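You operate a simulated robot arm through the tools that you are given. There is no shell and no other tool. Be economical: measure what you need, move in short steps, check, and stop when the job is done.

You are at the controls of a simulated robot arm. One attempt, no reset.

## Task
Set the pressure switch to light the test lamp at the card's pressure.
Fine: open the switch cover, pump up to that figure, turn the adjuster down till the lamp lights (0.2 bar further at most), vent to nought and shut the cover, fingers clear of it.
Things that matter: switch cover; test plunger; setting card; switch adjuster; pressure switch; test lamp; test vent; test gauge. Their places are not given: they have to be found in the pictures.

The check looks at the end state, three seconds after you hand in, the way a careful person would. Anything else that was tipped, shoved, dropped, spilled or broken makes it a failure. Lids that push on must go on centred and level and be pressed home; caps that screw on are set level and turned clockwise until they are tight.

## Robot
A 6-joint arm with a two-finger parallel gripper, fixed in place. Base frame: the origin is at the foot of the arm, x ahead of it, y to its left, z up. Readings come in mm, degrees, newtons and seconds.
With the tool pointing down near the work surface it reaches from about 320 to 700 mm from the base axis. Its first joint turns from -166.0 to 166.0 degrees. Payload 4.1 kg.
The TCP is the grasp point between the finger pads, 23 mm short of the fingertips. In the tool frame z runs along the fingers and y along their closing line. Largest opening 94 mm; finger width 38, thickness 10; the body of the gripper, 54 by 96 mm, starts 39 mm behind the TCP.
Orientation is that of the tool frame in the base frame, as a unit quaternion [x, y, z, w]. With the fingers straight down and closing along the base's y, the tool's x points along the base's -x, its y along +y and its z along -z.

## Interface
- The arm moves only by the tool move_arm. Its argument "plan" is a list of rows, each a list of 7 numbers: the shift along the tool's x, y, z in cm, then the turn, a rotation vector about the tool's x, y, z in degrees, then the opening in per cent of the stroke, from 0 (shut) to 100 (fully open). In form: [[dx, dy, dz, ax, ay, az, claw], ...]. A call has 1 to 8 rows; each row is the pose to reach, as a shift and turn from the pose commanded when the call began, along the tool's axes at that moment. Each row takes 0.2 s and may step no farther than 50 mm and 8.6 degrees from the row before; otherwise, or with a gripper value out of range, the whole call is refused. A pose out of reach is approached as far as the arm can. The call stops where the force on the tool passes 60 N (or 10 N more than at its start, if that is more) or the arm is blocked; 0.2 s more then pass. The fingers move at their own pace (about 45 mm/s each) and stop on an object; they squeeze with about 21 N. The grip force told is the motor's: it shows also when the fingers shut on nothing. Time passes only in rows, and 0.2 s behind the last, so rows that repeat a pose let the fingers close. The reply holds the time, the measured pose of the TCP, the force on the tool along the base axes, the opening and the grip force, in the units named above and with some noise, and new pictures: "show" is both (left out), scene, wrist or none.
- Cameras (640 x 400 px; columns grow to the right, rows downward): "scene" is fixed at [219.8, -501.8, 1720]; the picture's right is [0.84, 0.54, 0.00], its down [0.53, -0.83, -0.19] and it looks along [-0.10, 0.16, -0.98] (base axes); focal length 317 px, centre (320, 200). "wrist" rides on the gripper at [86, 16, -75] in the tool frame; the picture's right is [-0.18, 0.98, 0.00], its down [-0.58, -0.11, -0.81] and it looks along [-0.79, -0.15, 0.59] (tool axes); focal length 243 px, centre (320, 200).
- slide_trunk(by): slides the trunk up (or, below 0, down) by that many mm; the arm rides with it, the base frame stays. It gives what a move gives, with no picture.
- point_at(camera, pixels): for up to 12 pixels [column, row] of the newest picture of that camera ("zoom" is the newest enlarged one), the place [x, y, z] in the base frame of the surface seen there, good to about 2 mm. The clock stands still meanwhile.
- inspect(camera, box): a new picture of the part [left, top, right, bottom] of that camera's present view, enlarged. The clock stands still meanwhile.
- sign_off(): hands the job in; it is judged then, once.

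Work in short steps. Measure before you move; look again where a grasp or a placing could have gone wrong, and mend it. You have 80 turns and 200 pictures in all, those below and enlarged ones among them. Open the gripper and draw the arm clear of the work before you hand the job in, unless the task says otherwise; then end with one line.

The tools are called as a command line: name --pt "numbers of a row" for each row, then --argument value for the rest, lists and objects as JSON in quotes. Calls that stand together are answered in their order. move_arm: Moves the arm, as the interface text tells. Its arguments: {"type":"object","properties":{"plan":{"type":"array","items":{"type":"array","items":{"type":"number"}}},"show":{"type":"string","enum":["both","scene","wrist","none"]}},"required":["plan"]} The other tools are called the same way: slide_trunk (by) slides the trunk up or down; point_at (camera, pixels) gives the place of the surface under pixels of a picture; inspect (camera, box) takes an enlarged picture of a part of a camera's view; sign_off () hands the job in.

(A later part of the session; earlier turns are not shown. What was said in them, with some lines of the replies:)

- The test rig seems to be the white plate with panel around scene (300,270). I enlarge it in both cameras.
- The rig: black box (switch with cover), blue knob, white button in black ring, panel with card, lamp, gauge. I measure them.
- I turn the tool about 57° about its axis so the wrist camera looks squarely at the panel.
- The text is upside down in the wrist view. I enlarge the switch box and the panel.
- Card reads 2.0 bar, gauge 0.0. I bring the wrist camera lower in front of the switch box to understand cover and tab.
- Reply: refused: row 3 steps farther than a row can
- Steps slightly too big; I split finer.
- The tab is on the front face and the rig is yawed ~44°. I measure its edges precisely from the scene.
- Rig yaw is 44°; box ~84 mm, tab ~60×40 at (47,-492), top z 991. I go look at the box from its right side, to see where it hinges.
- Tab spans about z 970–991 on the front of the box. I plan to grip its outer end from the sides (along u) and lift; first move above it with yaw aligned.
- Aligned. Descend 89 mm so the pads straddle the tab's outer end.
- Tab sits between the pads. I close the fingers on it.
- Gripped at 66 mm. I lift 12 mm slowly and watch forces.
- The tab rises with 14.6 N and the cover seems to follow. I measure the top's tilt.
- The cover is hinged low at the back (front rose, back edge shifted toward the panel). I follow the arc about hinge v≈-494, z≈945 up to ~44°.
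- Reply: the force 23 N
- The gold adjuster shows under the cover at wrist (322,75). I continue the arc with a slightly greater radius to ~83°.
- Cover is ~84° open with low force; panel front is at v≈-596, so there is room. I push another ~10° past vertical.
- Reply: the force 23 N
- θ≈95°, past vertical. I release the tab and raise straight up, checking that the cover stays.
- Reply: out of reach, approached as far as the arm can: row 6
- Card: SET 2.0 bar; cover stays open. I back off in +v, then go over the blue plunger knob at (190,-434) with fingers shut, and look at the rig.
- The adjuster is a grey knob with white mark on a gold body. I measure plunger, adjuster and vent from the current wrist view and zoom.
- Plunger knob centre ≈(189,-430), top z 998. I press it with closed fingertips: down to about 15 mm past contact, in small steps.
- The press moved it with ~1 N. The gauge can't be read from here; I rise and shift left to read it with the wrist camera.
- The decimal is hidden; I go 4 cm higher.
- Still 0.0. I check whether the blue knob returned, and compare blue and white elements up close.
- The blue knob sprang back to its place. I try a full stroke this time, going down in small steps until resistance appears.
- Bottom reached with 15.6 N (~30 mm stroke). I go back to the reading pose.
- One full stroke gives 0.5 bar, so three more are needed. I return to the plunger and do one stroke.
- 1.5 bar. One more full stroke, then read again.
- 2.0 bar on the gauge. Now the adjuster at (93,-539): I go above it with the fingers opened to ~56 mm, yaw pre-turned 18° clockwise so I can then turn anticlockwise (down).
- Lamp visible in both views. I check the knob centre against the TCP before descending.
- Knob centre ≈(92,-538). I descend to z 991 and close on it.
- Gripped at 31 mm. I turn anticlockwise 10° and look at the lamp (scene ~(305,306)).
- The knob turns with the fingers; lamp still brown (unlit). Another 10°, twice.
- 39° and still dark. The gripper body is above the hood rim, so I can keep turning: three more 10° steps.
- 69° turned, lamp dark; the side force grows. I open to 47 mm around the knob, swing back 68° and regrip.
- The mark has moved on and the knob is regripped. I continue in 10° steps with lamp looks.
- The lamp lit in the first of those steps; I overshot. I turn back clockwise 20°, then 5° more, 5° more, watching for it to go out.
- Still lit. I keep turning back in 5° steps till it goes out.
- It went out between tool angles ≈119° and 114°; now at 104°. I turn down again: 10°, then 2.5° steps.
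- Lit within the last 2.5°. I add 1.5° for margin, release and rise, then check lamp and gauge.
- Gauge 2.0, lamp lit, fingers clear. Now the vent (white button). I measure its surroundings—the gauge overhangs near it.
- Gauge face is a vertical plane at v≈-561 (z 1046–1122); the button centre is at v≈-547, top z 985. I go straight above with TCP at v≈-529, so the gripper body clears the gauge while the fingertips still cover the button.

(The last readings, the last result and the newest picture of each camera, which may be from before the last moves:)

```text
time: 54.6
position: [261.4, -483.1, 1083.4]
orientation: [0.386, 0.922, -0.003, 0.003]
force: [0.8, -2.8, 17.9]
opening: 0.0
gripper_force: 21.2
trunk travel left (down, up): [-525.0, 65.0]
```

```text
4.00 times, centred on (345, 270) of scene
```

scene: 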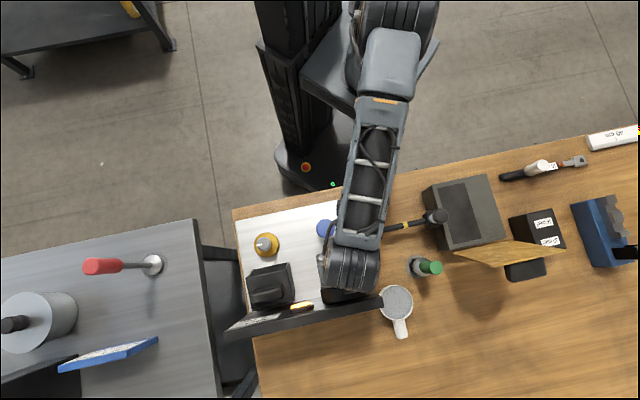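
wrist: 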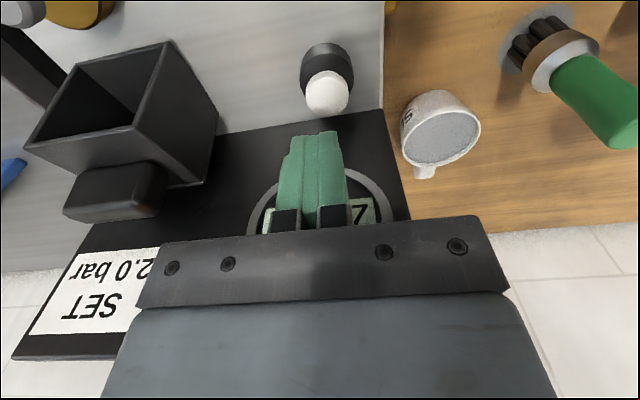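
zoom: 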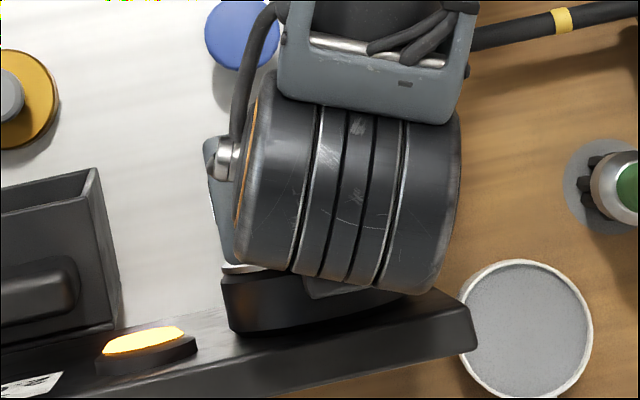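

Contact with the gauge rim (17.9 N) – too tight. I rise, back off, and tilt the tool 30° so the fingertips lean in under the gauge while the body stays on the robot side.

move_arm --pt "0.2 0 -4 0 0 0 0" --pt "0.5 0 -8 0 0 0 0" --pt "3 0 -8 0 -7.5 0 0" --pt "5 0 -8 0 -15 0 0" --pt "5 0 -8 0 -22.5 0 0" --pt "5 0 -8 0 -30 0 0"

inspect --camera "scene" --box '[290, 220, 400, 320]'

```text
time: 56.0
position: [224.1, -446.3, 1160.5]
orientation: [0.374, 0.89, -0.101, 0.24]
force: [0.1, 1.4, -0.9]
opening: 0.0
gripper_force: 21.0
trunk travel left (down, up): [-525.0, 65.0]
```

scene: 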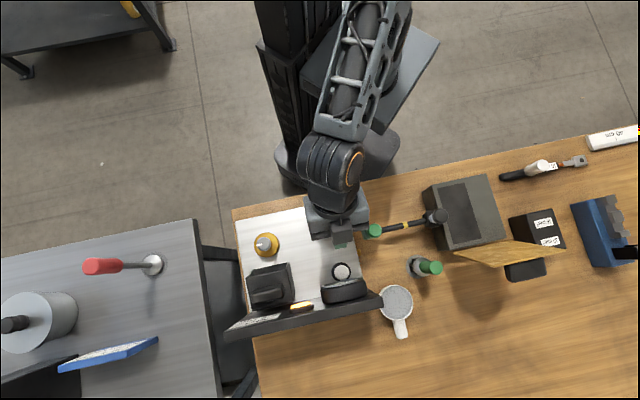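
wrist: 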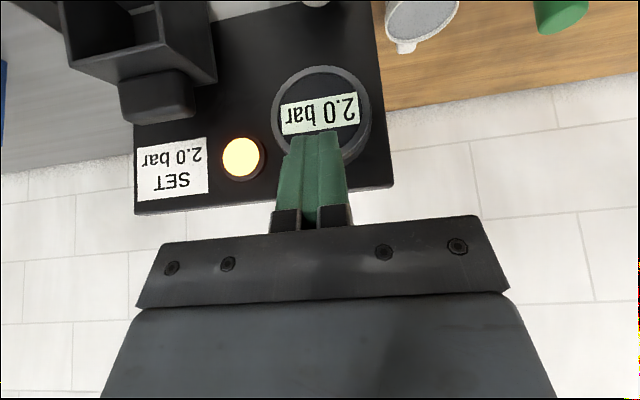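

```text
4.00 times, centred on (345, 270) of scene
```

zoom: 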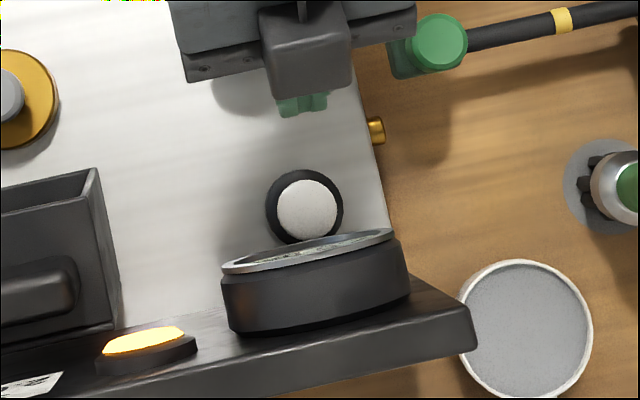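

Now both gauge and lamp are readable in this tilted view. I approach along the tool axis to ~15 mm short of the button and check alignment.

move_arm --pt "1.45 0.2 4.0 0 0 0 0" --pt "1.45 0.2 8 0 0 0 0" --pt "1.45 0.2 12 0 0 0 0" --pt "1.45 0.2 14.5 0 0 0 0"

inspect --camera "scene" --box '[290, 220, 400, 320]'

```text
time: 57.0
position: [269.8, -488.5, 1027.1]
orientation: [0.373, 0.891, -0.101, 0.239]
force: [0.1, 0.6, 0.8]
opening: 0.0
gripper_force: 20.9
trunk travel left (down, up): [-525.0, 65.0]
```

scene: 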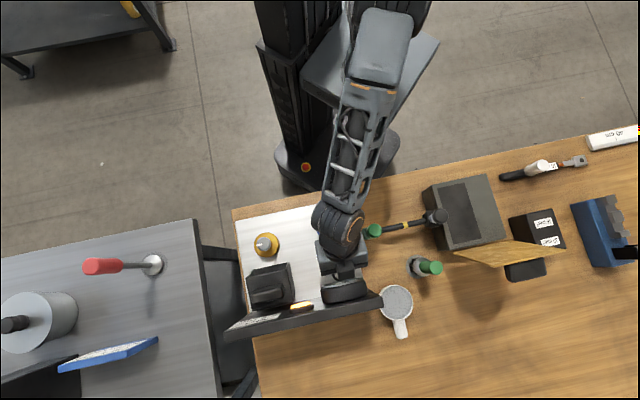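
wrist: 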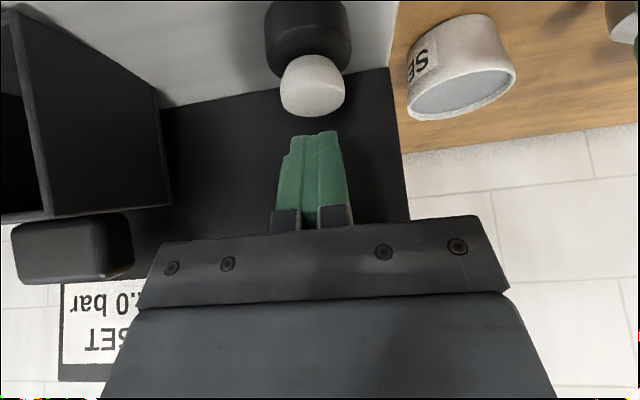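

```text
4.00 times, centred on (345, 270) of scene
```

zoom: 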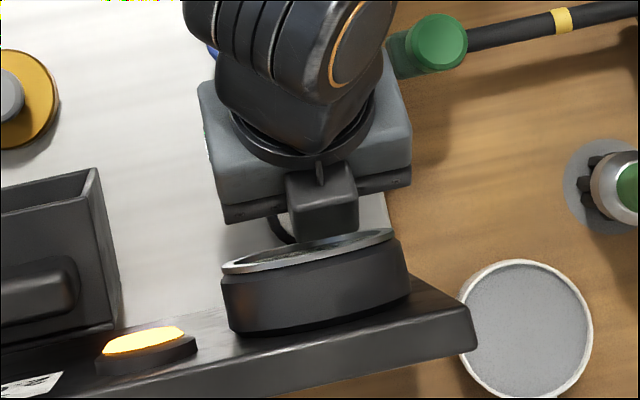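

A block on the gripper's back side is near the gauge rim. I measure it against the rim before going on.

point_at --camera "zoom" --pixels '[[325, 185], [300, 225], [350, 222], [300, 236], [350, 228], [235, 268], [380, 234], [300, 205]]'

```text
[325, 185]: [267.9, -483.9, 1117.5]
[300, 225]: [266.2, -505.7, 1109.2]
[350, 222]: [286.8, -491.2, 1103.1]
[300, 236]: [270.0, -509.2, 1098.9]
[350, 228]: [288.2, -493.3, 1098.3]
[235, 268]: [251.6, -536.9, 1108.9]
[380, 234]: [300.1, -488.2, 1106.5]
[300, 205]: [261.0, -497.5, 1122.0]
```

The block is 7 mm from the rim, so more tilt is needed. I back off 6 cm along the tool axis and tilt 10° more (to 40°).

move_arm --pt "0 0 -3 0 0 0 0" --pt "0 0 -6 0 0 0 0" --pt "0 0 -6 0 -5 0 0" --pt "0 0 -6 0 -10 0 0" --pt "0 0 -6 0 -10 0 0" --show "none"

```text
time: 58.2
position: [246.0, -466.3, 1081.1]
orientation: [0.362, 0.867, -0.133, 0.316]
force: [-0.5, -0.1, -0.5]
opening: 0.1
gripper_force: 21.2
trunk travel left (down, up): [-525.0, 65.0]
```

Tilt 40°. I shift 14 mm in tool x, then advance along the axis to ~12 mm short of contact.

move_arm --pt "1.4 0 0 0 0 0 0" --pt "1.4 0 2.5 0 0 0 0" --pt "1.4 0 5 0 0 0 0" --pt "1.4 0 6.2 0 0 0 0"

inspect --camera "scene" --box '[290, 220, 400, 320]'

```text
time: 59.2
position: [267.7, -488.6, 1023.4]
orientation: [0.363, 0.867, -0.132, 0.315]
force: [0.7, 0.2, -0.8]
opening: 0.1
gripper_force: 20.8
trunk travel left (down, up): [-525.0, 65.0]
```

scene: 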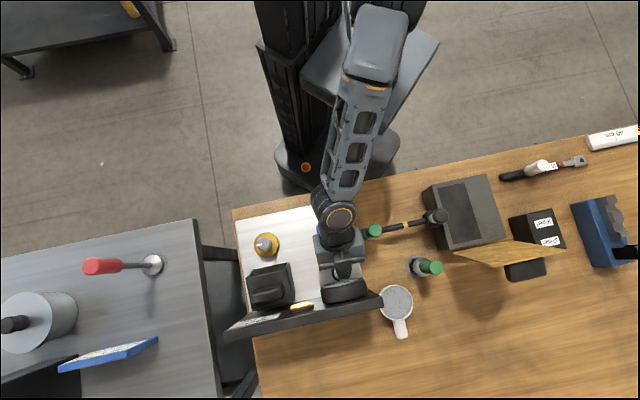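
wrist: 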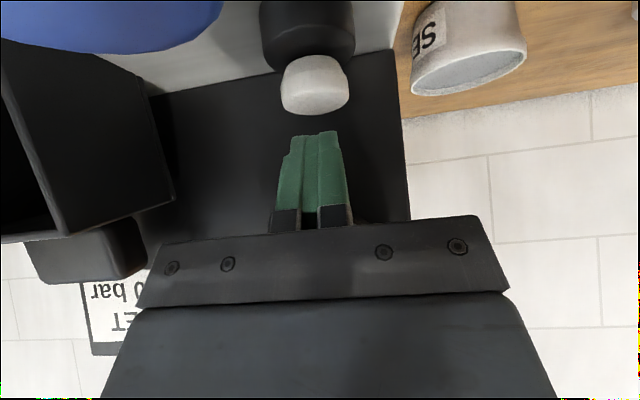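

```text
4.00 times, centred on (345, 270) of scene
```

zoom: 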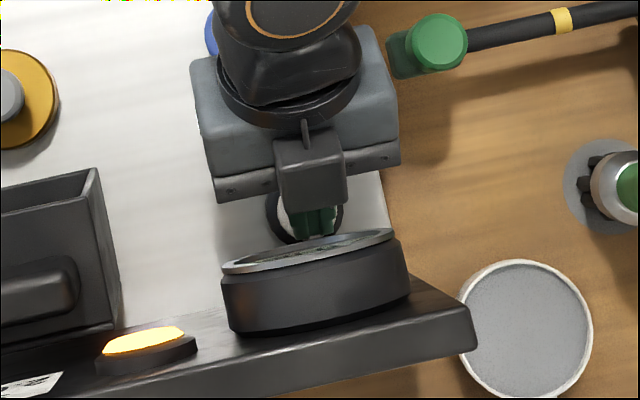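

Clear of the gauge. I advance 12 mm to contact and press down in small steps, holding to vent.

move_arm --pt "0 0 0.7 0 0 0 0" --pt "0 0 1.2 0 0 0 0" --pt "0.2 0 1.45 0 0 0 0" --pt "0.4 0 1.7 0 0 0 0" --pt "0.6 0 1.9 0 0 0 0"

```text
time: 60.4
position: [271.7, -492.4, 1006.0]
orientation: [0.362, 0.867, -0.132, 0.316]
force: [1.7, 0.4, 8.9]
opening: 0.0
gripper_force: 20.8
trunk travel left (down, up): [-525.0, 65.0]
```

scene: 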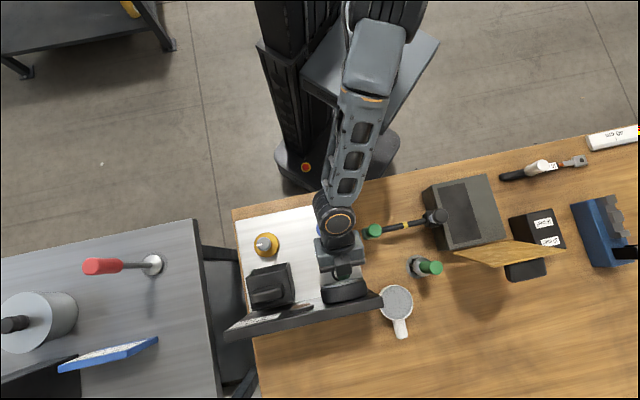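
wrist: 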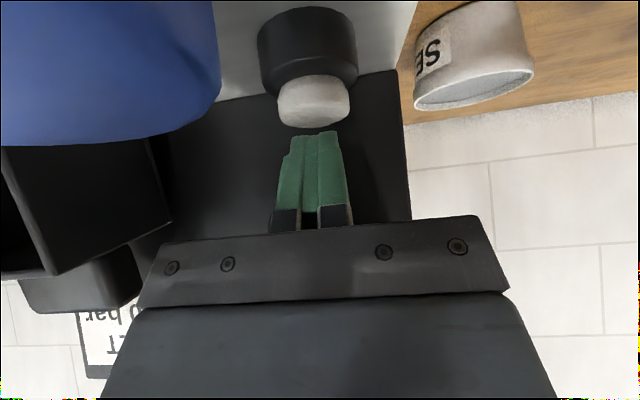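

Force 8.9 N and the lamp went out: it is venting. I hold 1.6 s more with slight extra press.

move_arm --pt "0.1 0 0.1 0 0 0 0" --pt "0.1 0 0.1 0 0 0 0" --pt "0.1 0 0.1 0 0 0 0" --pt "0.1 0 0.1 0 0 0 0" --pt "0.1 0 0.1 0 0 0 0" --pt "0.1 0 0.1 0 0 0 0" --pt "0.1 0 0.1 0 0 0 0" --pt "0.1 0 0.1 0 0 0 0" --show "none"

move_arm --pt "0 0 -2 0 0 0 0" --pt "0 0 -6 0 0 0 0" --pt "0 0 -10 0 0 0 0" --pt "-1 0 -14 0 4 0 0" --pt "-3 0 -17 0 8 0 0"

```text
time: 62.2
position: [272.9, -492.9, 1004.5]
orientation: [0.361, 0.867, -0.133, 0.317]
force: [6.5, -4.2, 22.4]
opening: 0.0
gripper_force: 20.9
trunk travel left (down, up): [-525.0, 65.0]
```

```text
time: 63.4
position: [210.1, -428.9, 1152.3]
orientation: [0.37, 0.887, -0.106, 0.253]
force: [-0.2, 1.1, -0.2]
opening: 0.3
gripper_force: 20.6
trunk travel left (down, up): [-525.0, 65.0]
```

scene: 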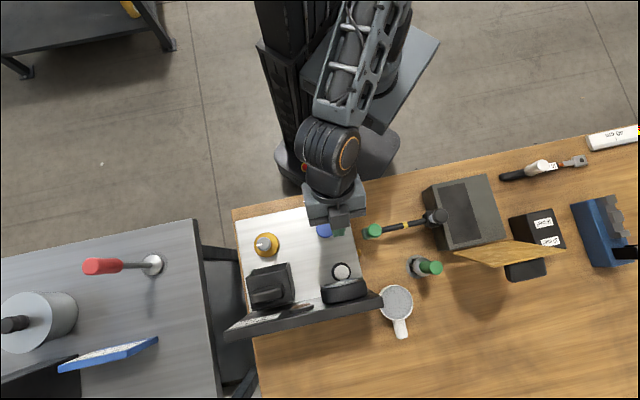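
wrist: 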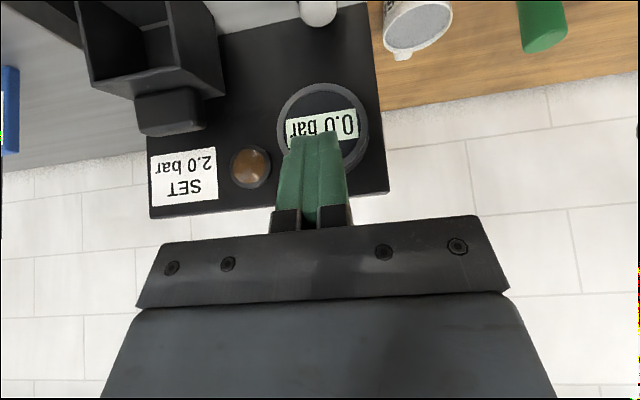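

Gauge 0.0, lamp out. Now I untilt the tool and open the fingers, moving left toward the cover.

move_arm --pt "0 0 0 0 7.95 0 0" --pt "0 0 0 0 15.9 0 0" --pt "0 0 0 0 23.85 0 0" --pt "0 0 0 0 31.8 0 0" --pt "0 -3.5 0 0 31.8 0 0" --pt "0 -7 0 0 31.8 0 50" --pt "0 -11 0 0 31.8 0 100" --pt "0 -15.5 0 0 31.8 0 100"

inspect --camera "scene" --box '[230, 230, 350, 340]'

```text
time: 65.2
position: [99.3, -540.3, 1154.8]
orientation: [0.386, 0.922, -0.001, 0.002]
force: [0.4, -0.4, 0.2]
opening: 67.7
gripper_force: 0.1
trunk travel left (down, up): [-525.0, 65.0]
```

scene: 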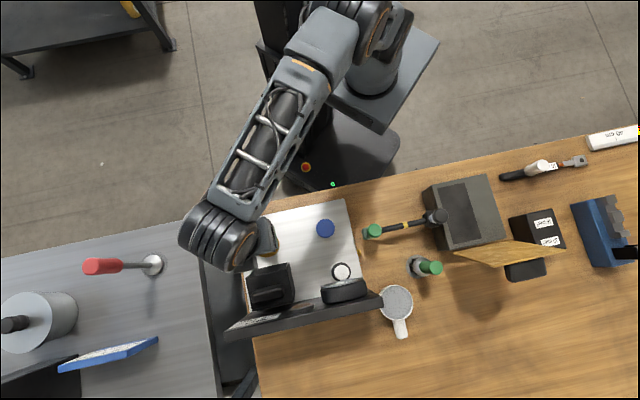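
wrist: 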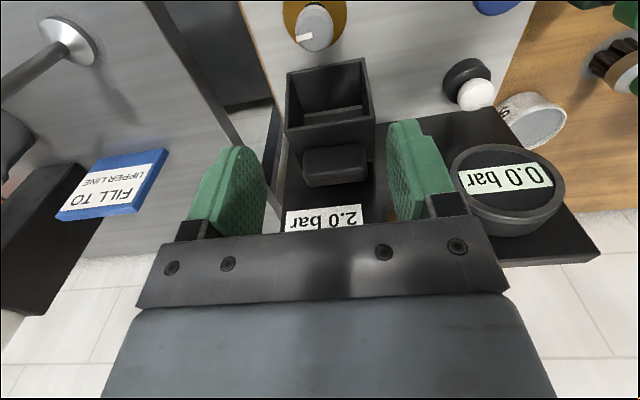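

```text
3.64 times, centred on (290, 285) of scene
```

zoom: 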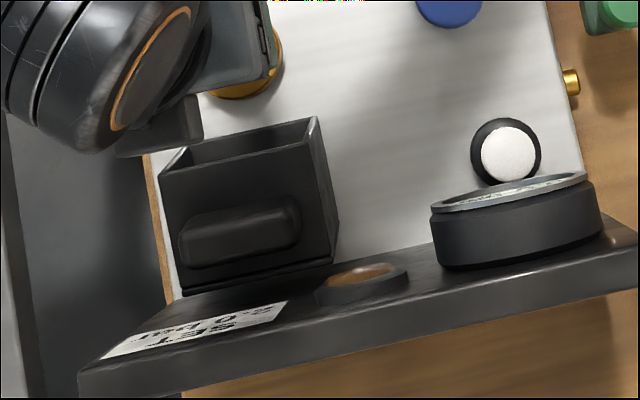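

Gauge clearly 0.0 bar. I measure the tab's present position.

point_at --camera "zoom" --pixels '[[240, 215], [240, 232], [190, 240], [293, 222], [190, 215], [240, 245], [170, 170], [310, 125], [325, 230]]'

point_at --camera "wrist" --pixels '[[306, 160], [335, 165], [365, 160], [335, 180], [335, 148]]'

```text
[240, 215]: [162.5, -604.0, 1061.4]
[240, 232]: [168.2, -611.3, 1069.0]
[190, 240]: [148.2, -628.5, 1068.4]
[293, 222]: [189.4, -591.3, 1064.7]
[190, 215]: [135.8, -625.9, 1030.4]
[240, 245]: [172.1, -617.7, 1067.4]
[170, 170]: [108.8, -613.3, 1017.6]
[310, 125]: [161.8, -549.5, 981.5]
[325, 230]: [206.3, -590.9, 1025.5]
```

```text
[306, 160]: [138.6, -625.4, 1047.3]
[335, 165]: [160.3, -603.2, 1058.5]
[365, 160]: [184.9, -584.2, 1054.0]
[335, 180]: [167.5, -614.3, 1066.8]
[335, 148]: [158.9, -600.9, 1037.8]
```

Tab now at v≈-544…-563, u≈-306, top z 1069. I approach with the tool tilted 12° (to keep its rear block off the panel), over the tab, then halfway down.

move_arm --pt "-3 -0.1 0 0 -4 0 100" --pt "-6 -0.1 0 0 -8 0 100" --pt "-9 -0.1 0 0 -12 0 100" --pt "-9 -0.1 3 0 -12 0 100" --pt "-9 -0.1 5 0 -12 0 100"

inspect --camera "scene" --box '[210, 230, 330, 340]'

```text
time: 66.4
position: [164.2, -604.3, 1103.9]
orientation: [0.384, 0.917, -0.041, 0.099]
force: [-0.1, 0.6, 0.0]
opening: 94.1
gripper_force: 0.0
trunk travel left (down, up): [-525.0, 65.0]
```

scene: 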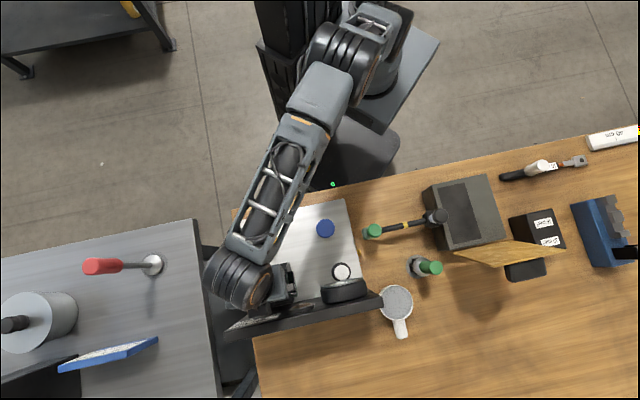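
wrist: 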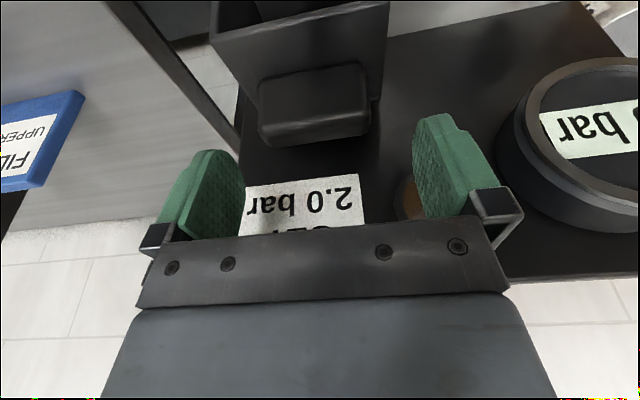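

```text
3.64 times, centred on (270, 285) of scene
```

zoom: 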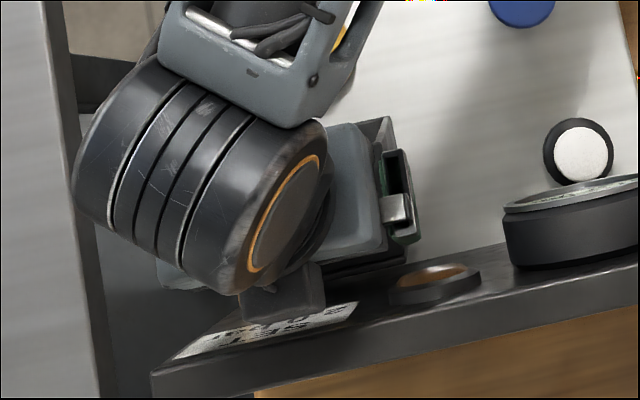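

Aligned over the tab, block still ahead of the panel. I descend the last 45 mm and grip.

move_arm --pt "0.5 -0.2 2.2 0 0 0 100" --pt "0.96 -0.2 4.4 0 0 0 100" --pt "0.96 -0.2 4.4 0 0 0 60" --pt "0.96 -0.2 4.4 0 0 0 40" --pt "0.96 -0.2 4.4 0 0 0 40"

```text
time: 67.6
position: [163.2, -608.0, 1058.9]
orientation: [0.385, 0.917, -0.043, 0.098]
force: [-8.5, -9.9, -0.1]
opening: 66.0
gripper_force: 45.0
trunk travel left (down, up): [-525.0, 65.0]
```

scene: 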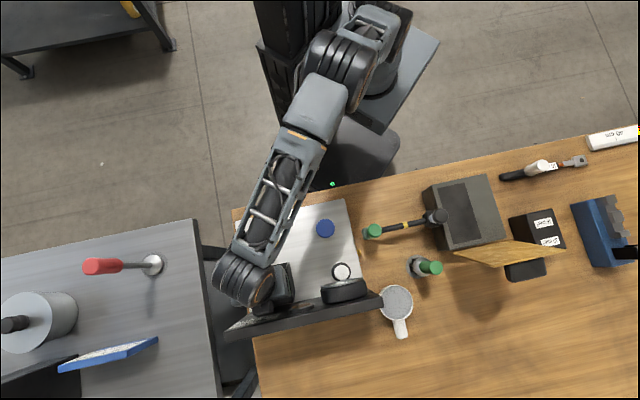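
wrist: 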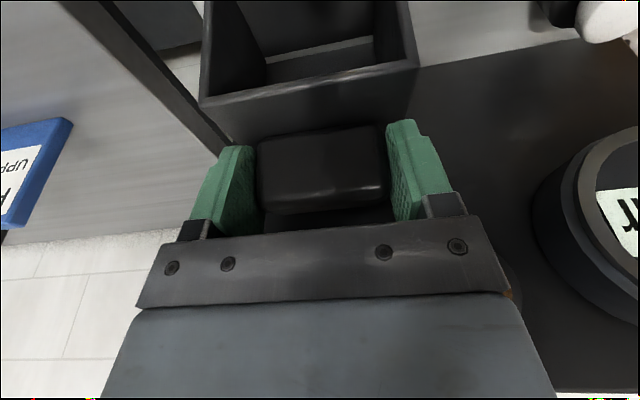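

Gripped at 66 mm. I reverse the arc about the hinge (v -496, z 943, r≈128) down to φ≈59°.

move_arm --pt "0.75 0 -0.5 0 0 0 40" --pt "1.47 0 -0.95 0 0 0 40" --pt "3.08 0 -1.7 0 0 0 40" --pt "4.79 0 -2.23 0 0 0 40" --pt "6.55 0 -2.51 0 0 0 40" --pt "8.32 0 -2.54 0 0 0 40" --pt "10.1 0 -2.31 0 0 0 40" --pt "11.82 0 -1.86 0 0 0 40"

```text
time: 69.4
position: [75.5, -523.1, 1052.7]
orientation: [0.384, 0.917, -0.041, 0.098]
force: [-3.4, -13.2, 8.5]
opening: 65.8
gripper_force: 45.2
trunk travel left (down, up): [-525.0, 65.0]
```

scene: 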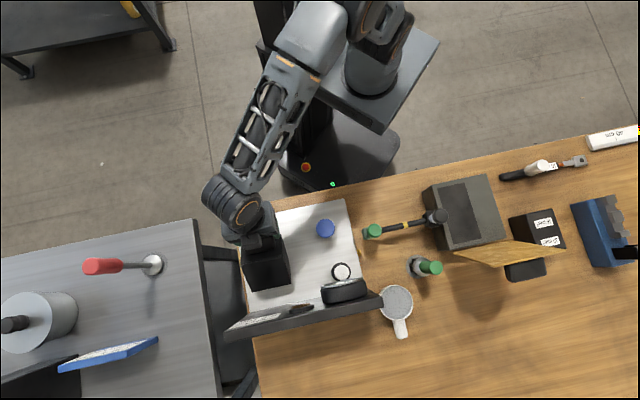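
wrist: 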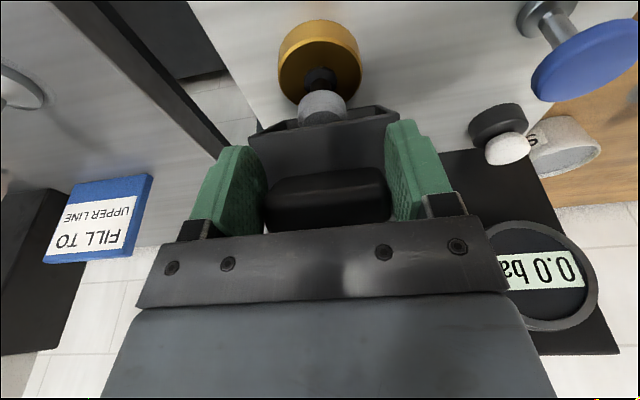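

Following well. I continue the arc to closed.

move_arm --pt "0.8 0 0.33 0 0 0 40" --pt "1.64 0 0.7 0 0 0 40" --pt "3.17 0 1.62 0 0 0 40" --pt "4.55 0 2.74 0 0 0 40" --pt "5.63 0 3.86 0 0 0 40" --pt "6.43 0 4.94 0 0 0 40" --pt "6.75 0 5.4 0 0 0 40" --pt "7.01 0 5.89 0 0 0 40"

inspect --camera "scene" --box '[220, 190, 320, 280]'

```text
time: 71.2
position: [36.1, -481.9, 979.9]
orientation: [0.384, 0.917, -0.042, 0.099]
force: [-17.9, -3.5, 13.6]
opening: 65.6
gripper_force: 45.3
trunk travel left (down, up): [-525.0, 65.0]
```

scene: 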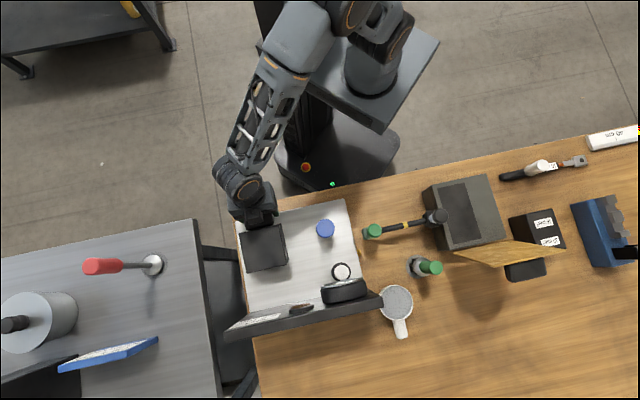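
wrist: 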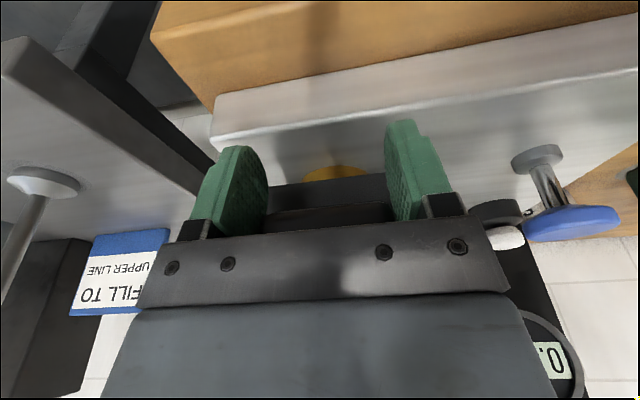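

```text
4.44 times, centred on (270, 235) of scene
```

zoom: 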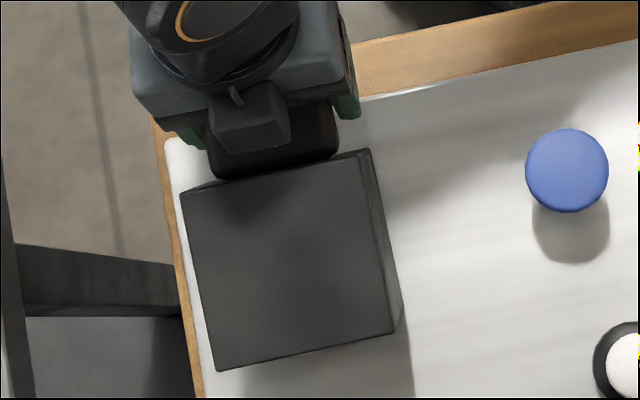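

Gold switch still peeks under the cover, so it's not fully shut and the tab has slipped in the fingers. I measure the top's tilt.

point_at --camera "zoom" --pixels '[[195, 205], [355, 165], [385, 320], [225, 360], [280, 145], [280, 250]]'

```text
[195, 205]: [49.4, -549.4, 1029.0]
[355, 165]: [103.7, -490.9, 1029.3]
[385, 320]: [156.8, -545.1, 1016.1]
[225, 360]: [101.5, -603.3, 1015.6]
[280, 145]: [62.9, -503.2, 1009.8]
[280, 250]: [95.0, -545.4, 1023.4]
```

Cover is ~10° short of shut. I release, rise, close the fingers and then press the tab down from above.

move_arm --pt "0 0 0 0 0 0 70" --pt "0 0 0 0 0 0 100" --pt "0 0 0 0 0 0 100" --pt "-0.4 0 -3 0 0 0 100" --pt "-1.0 0 -7 0 3 0 100" --pt "-1.5 0 -9 0 7.5 0 50" --pt "-1.9 0 -9 0 12 0 0" --pt "-1.9 0 -9 0 12 0 0"

inspect --camera "scene" --box '[220, 190, 320, 280]'

```text
time: 73.0
position: [37.0, -481.7, 1072.3]
orientation: [0.386, 0.923, -0.001, 0.001]
force: [-0.3, -0.5, 0.6]
opening: 24.1
gripper_force: 0.2
trunk travel left (down, up): [-525.0, 65.0]
```

scene: 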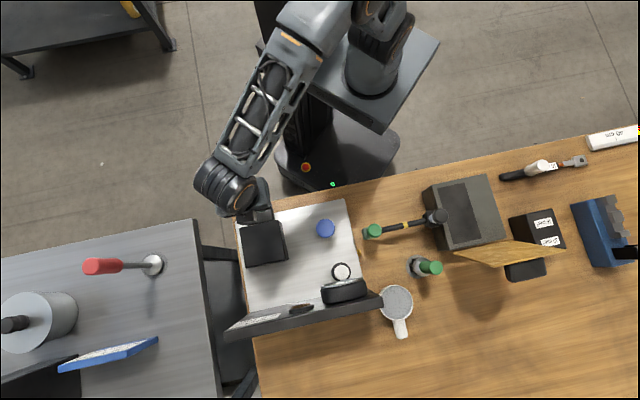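
wrist: 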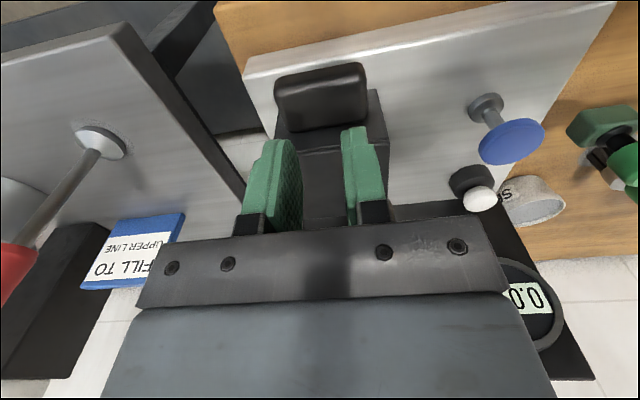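

```text
4.44 times, centred on (270, 235) of scene
```

zoom: 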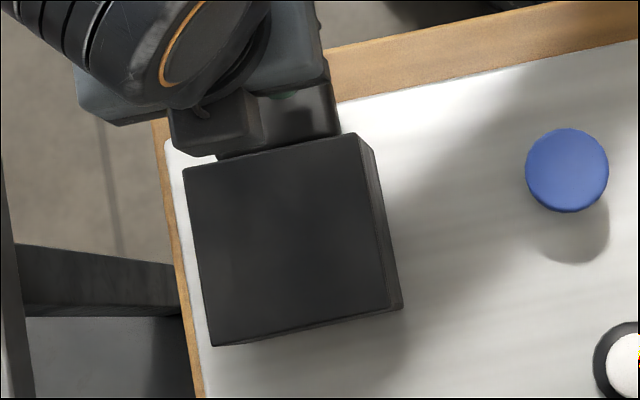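

It seems to have fallen shut. I measure the lid level.

point_at --camera "zoom" --pixels '[[195, 180], [345, 145], [385, 300], [225, 335], [280, 240]]'

move_arm --pt "-0.6 0.2 0 0 0 0 0" --pt "-0.6 0.2 2 0 0 0 0" --pt "-0.6 0.2 4.5 0 0 0 0"

```text
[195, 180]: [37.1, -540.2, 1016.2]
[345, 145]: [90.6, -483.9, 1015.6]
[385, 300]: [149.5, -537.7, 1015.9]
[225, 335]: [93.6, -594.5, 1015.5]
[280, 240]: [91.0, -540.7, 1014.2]
```

```text
time: 73.8
position: [44.8, -484.9, 1025.5]
orientation: [0.386, 0.922, 0.0, 0.001]
force: [-0.2, 0.2, -0.5]
opening: 0.0
gripper_force: 21.1
trunk travel left (down, up): [-525.0, 65.0]
```

scene: 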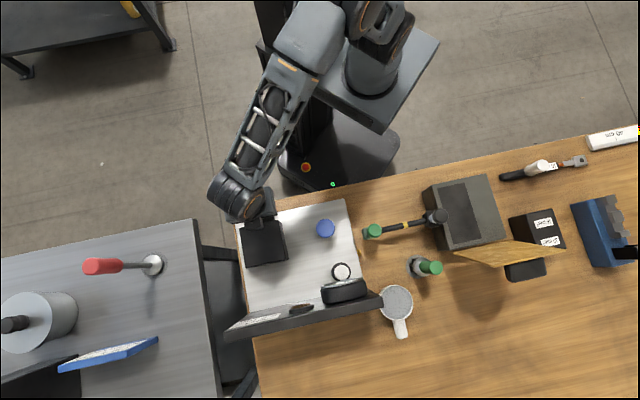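
wrist: 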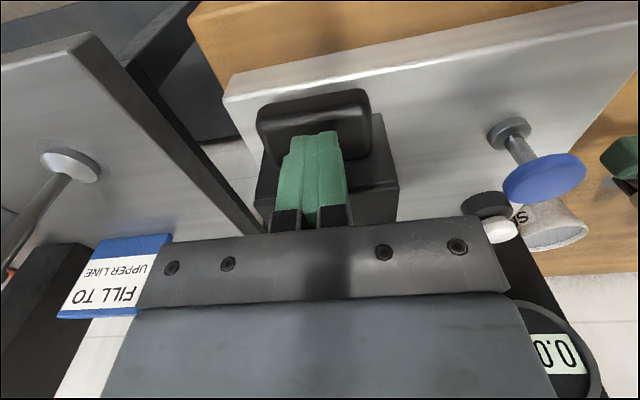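

The lid is level at z ≈1015.5, as at the start. A gentle press on the tab confirms it is home, then I withdraw upward and open the gripper.

move_arm --pt "0 0 0.7 0 0 0 0" --pt "0 0 1.2 0 0 0 0" --pt "0 0 1.5 0 0 0 0" --show "none"

move_arm --pt "0 0 -3 0 0 0 0" --pt "0 0 -7 0 0 0 0" --pt "1 0 -11 0 0 0 50" --pt "3 0 -15 0 0 0 100" --pt "5 0 -19 0 0 0 100" --pt "7 0 -21 0 0 0 100"

inspect --camera "scene" --box '[220, 190, 420, 350]'

inspect --camera "wrist" --box '[200, 40, 520, 240]'

```text
time: 74.6
position: [43.5, -483.8, 1015.8]
orientation: [0.386, 0.923, -0.004, 0.002]
force: [-2.6, 1.1, 21.8]
opening: 0.0
gripper_force: 20.8
trunk travel left (down, up): [-525.0, 65.0]
```

```text
time: 76.0
position: [-5.6, -431.2, 1224.5]
orientation: [0.387, 0.922, -0.001, 0.002]
force: [0.5, -0.2, 0.0]
opening: 85.7
gripper_force: 0.0
trunk travel left (down, up): [-525.0, 65.0]
```

scene: 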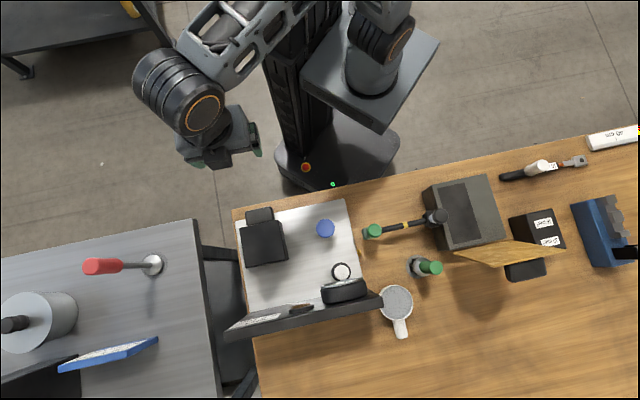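
wrist: 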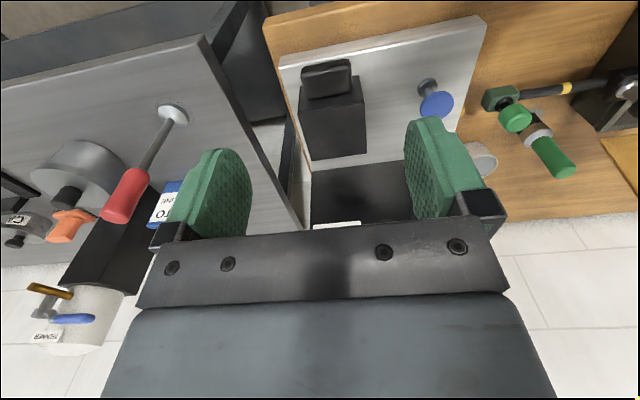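

```text
2.50 times, centred on (320, 270) of scene
```

zoom: 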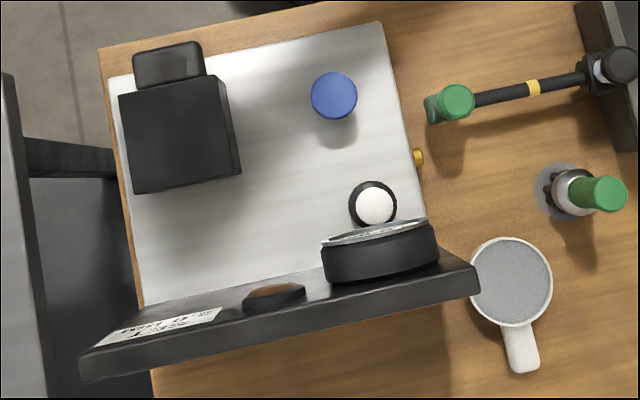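

```text
2.00 times, centred on (360, 140) of wrist
```

zoom: 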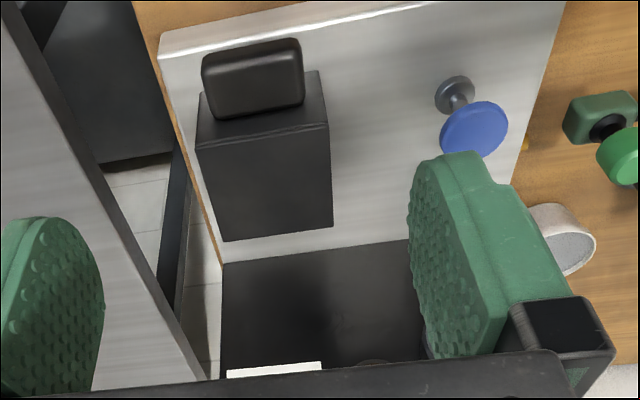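

The cover is shut exactly as at the start, the gauge was at 0.0, the lamp is out and the arm is clear with the gripper open. I hand in.

sign_off

```text
The job is handed in.
```

The switch is set: the lamp lit at 2.0 bar and I turned the adjuster at most about 4° past that point. I never worked out how many bar a degree is, so the 0.2 bar limit isn't confirmed. I vented the gauge to 0.0, shut the cover and drew the arm clear. While reaching for the vent, the gripper touched the gauge rim (about 18 N), and nothing looked moved afterwards.
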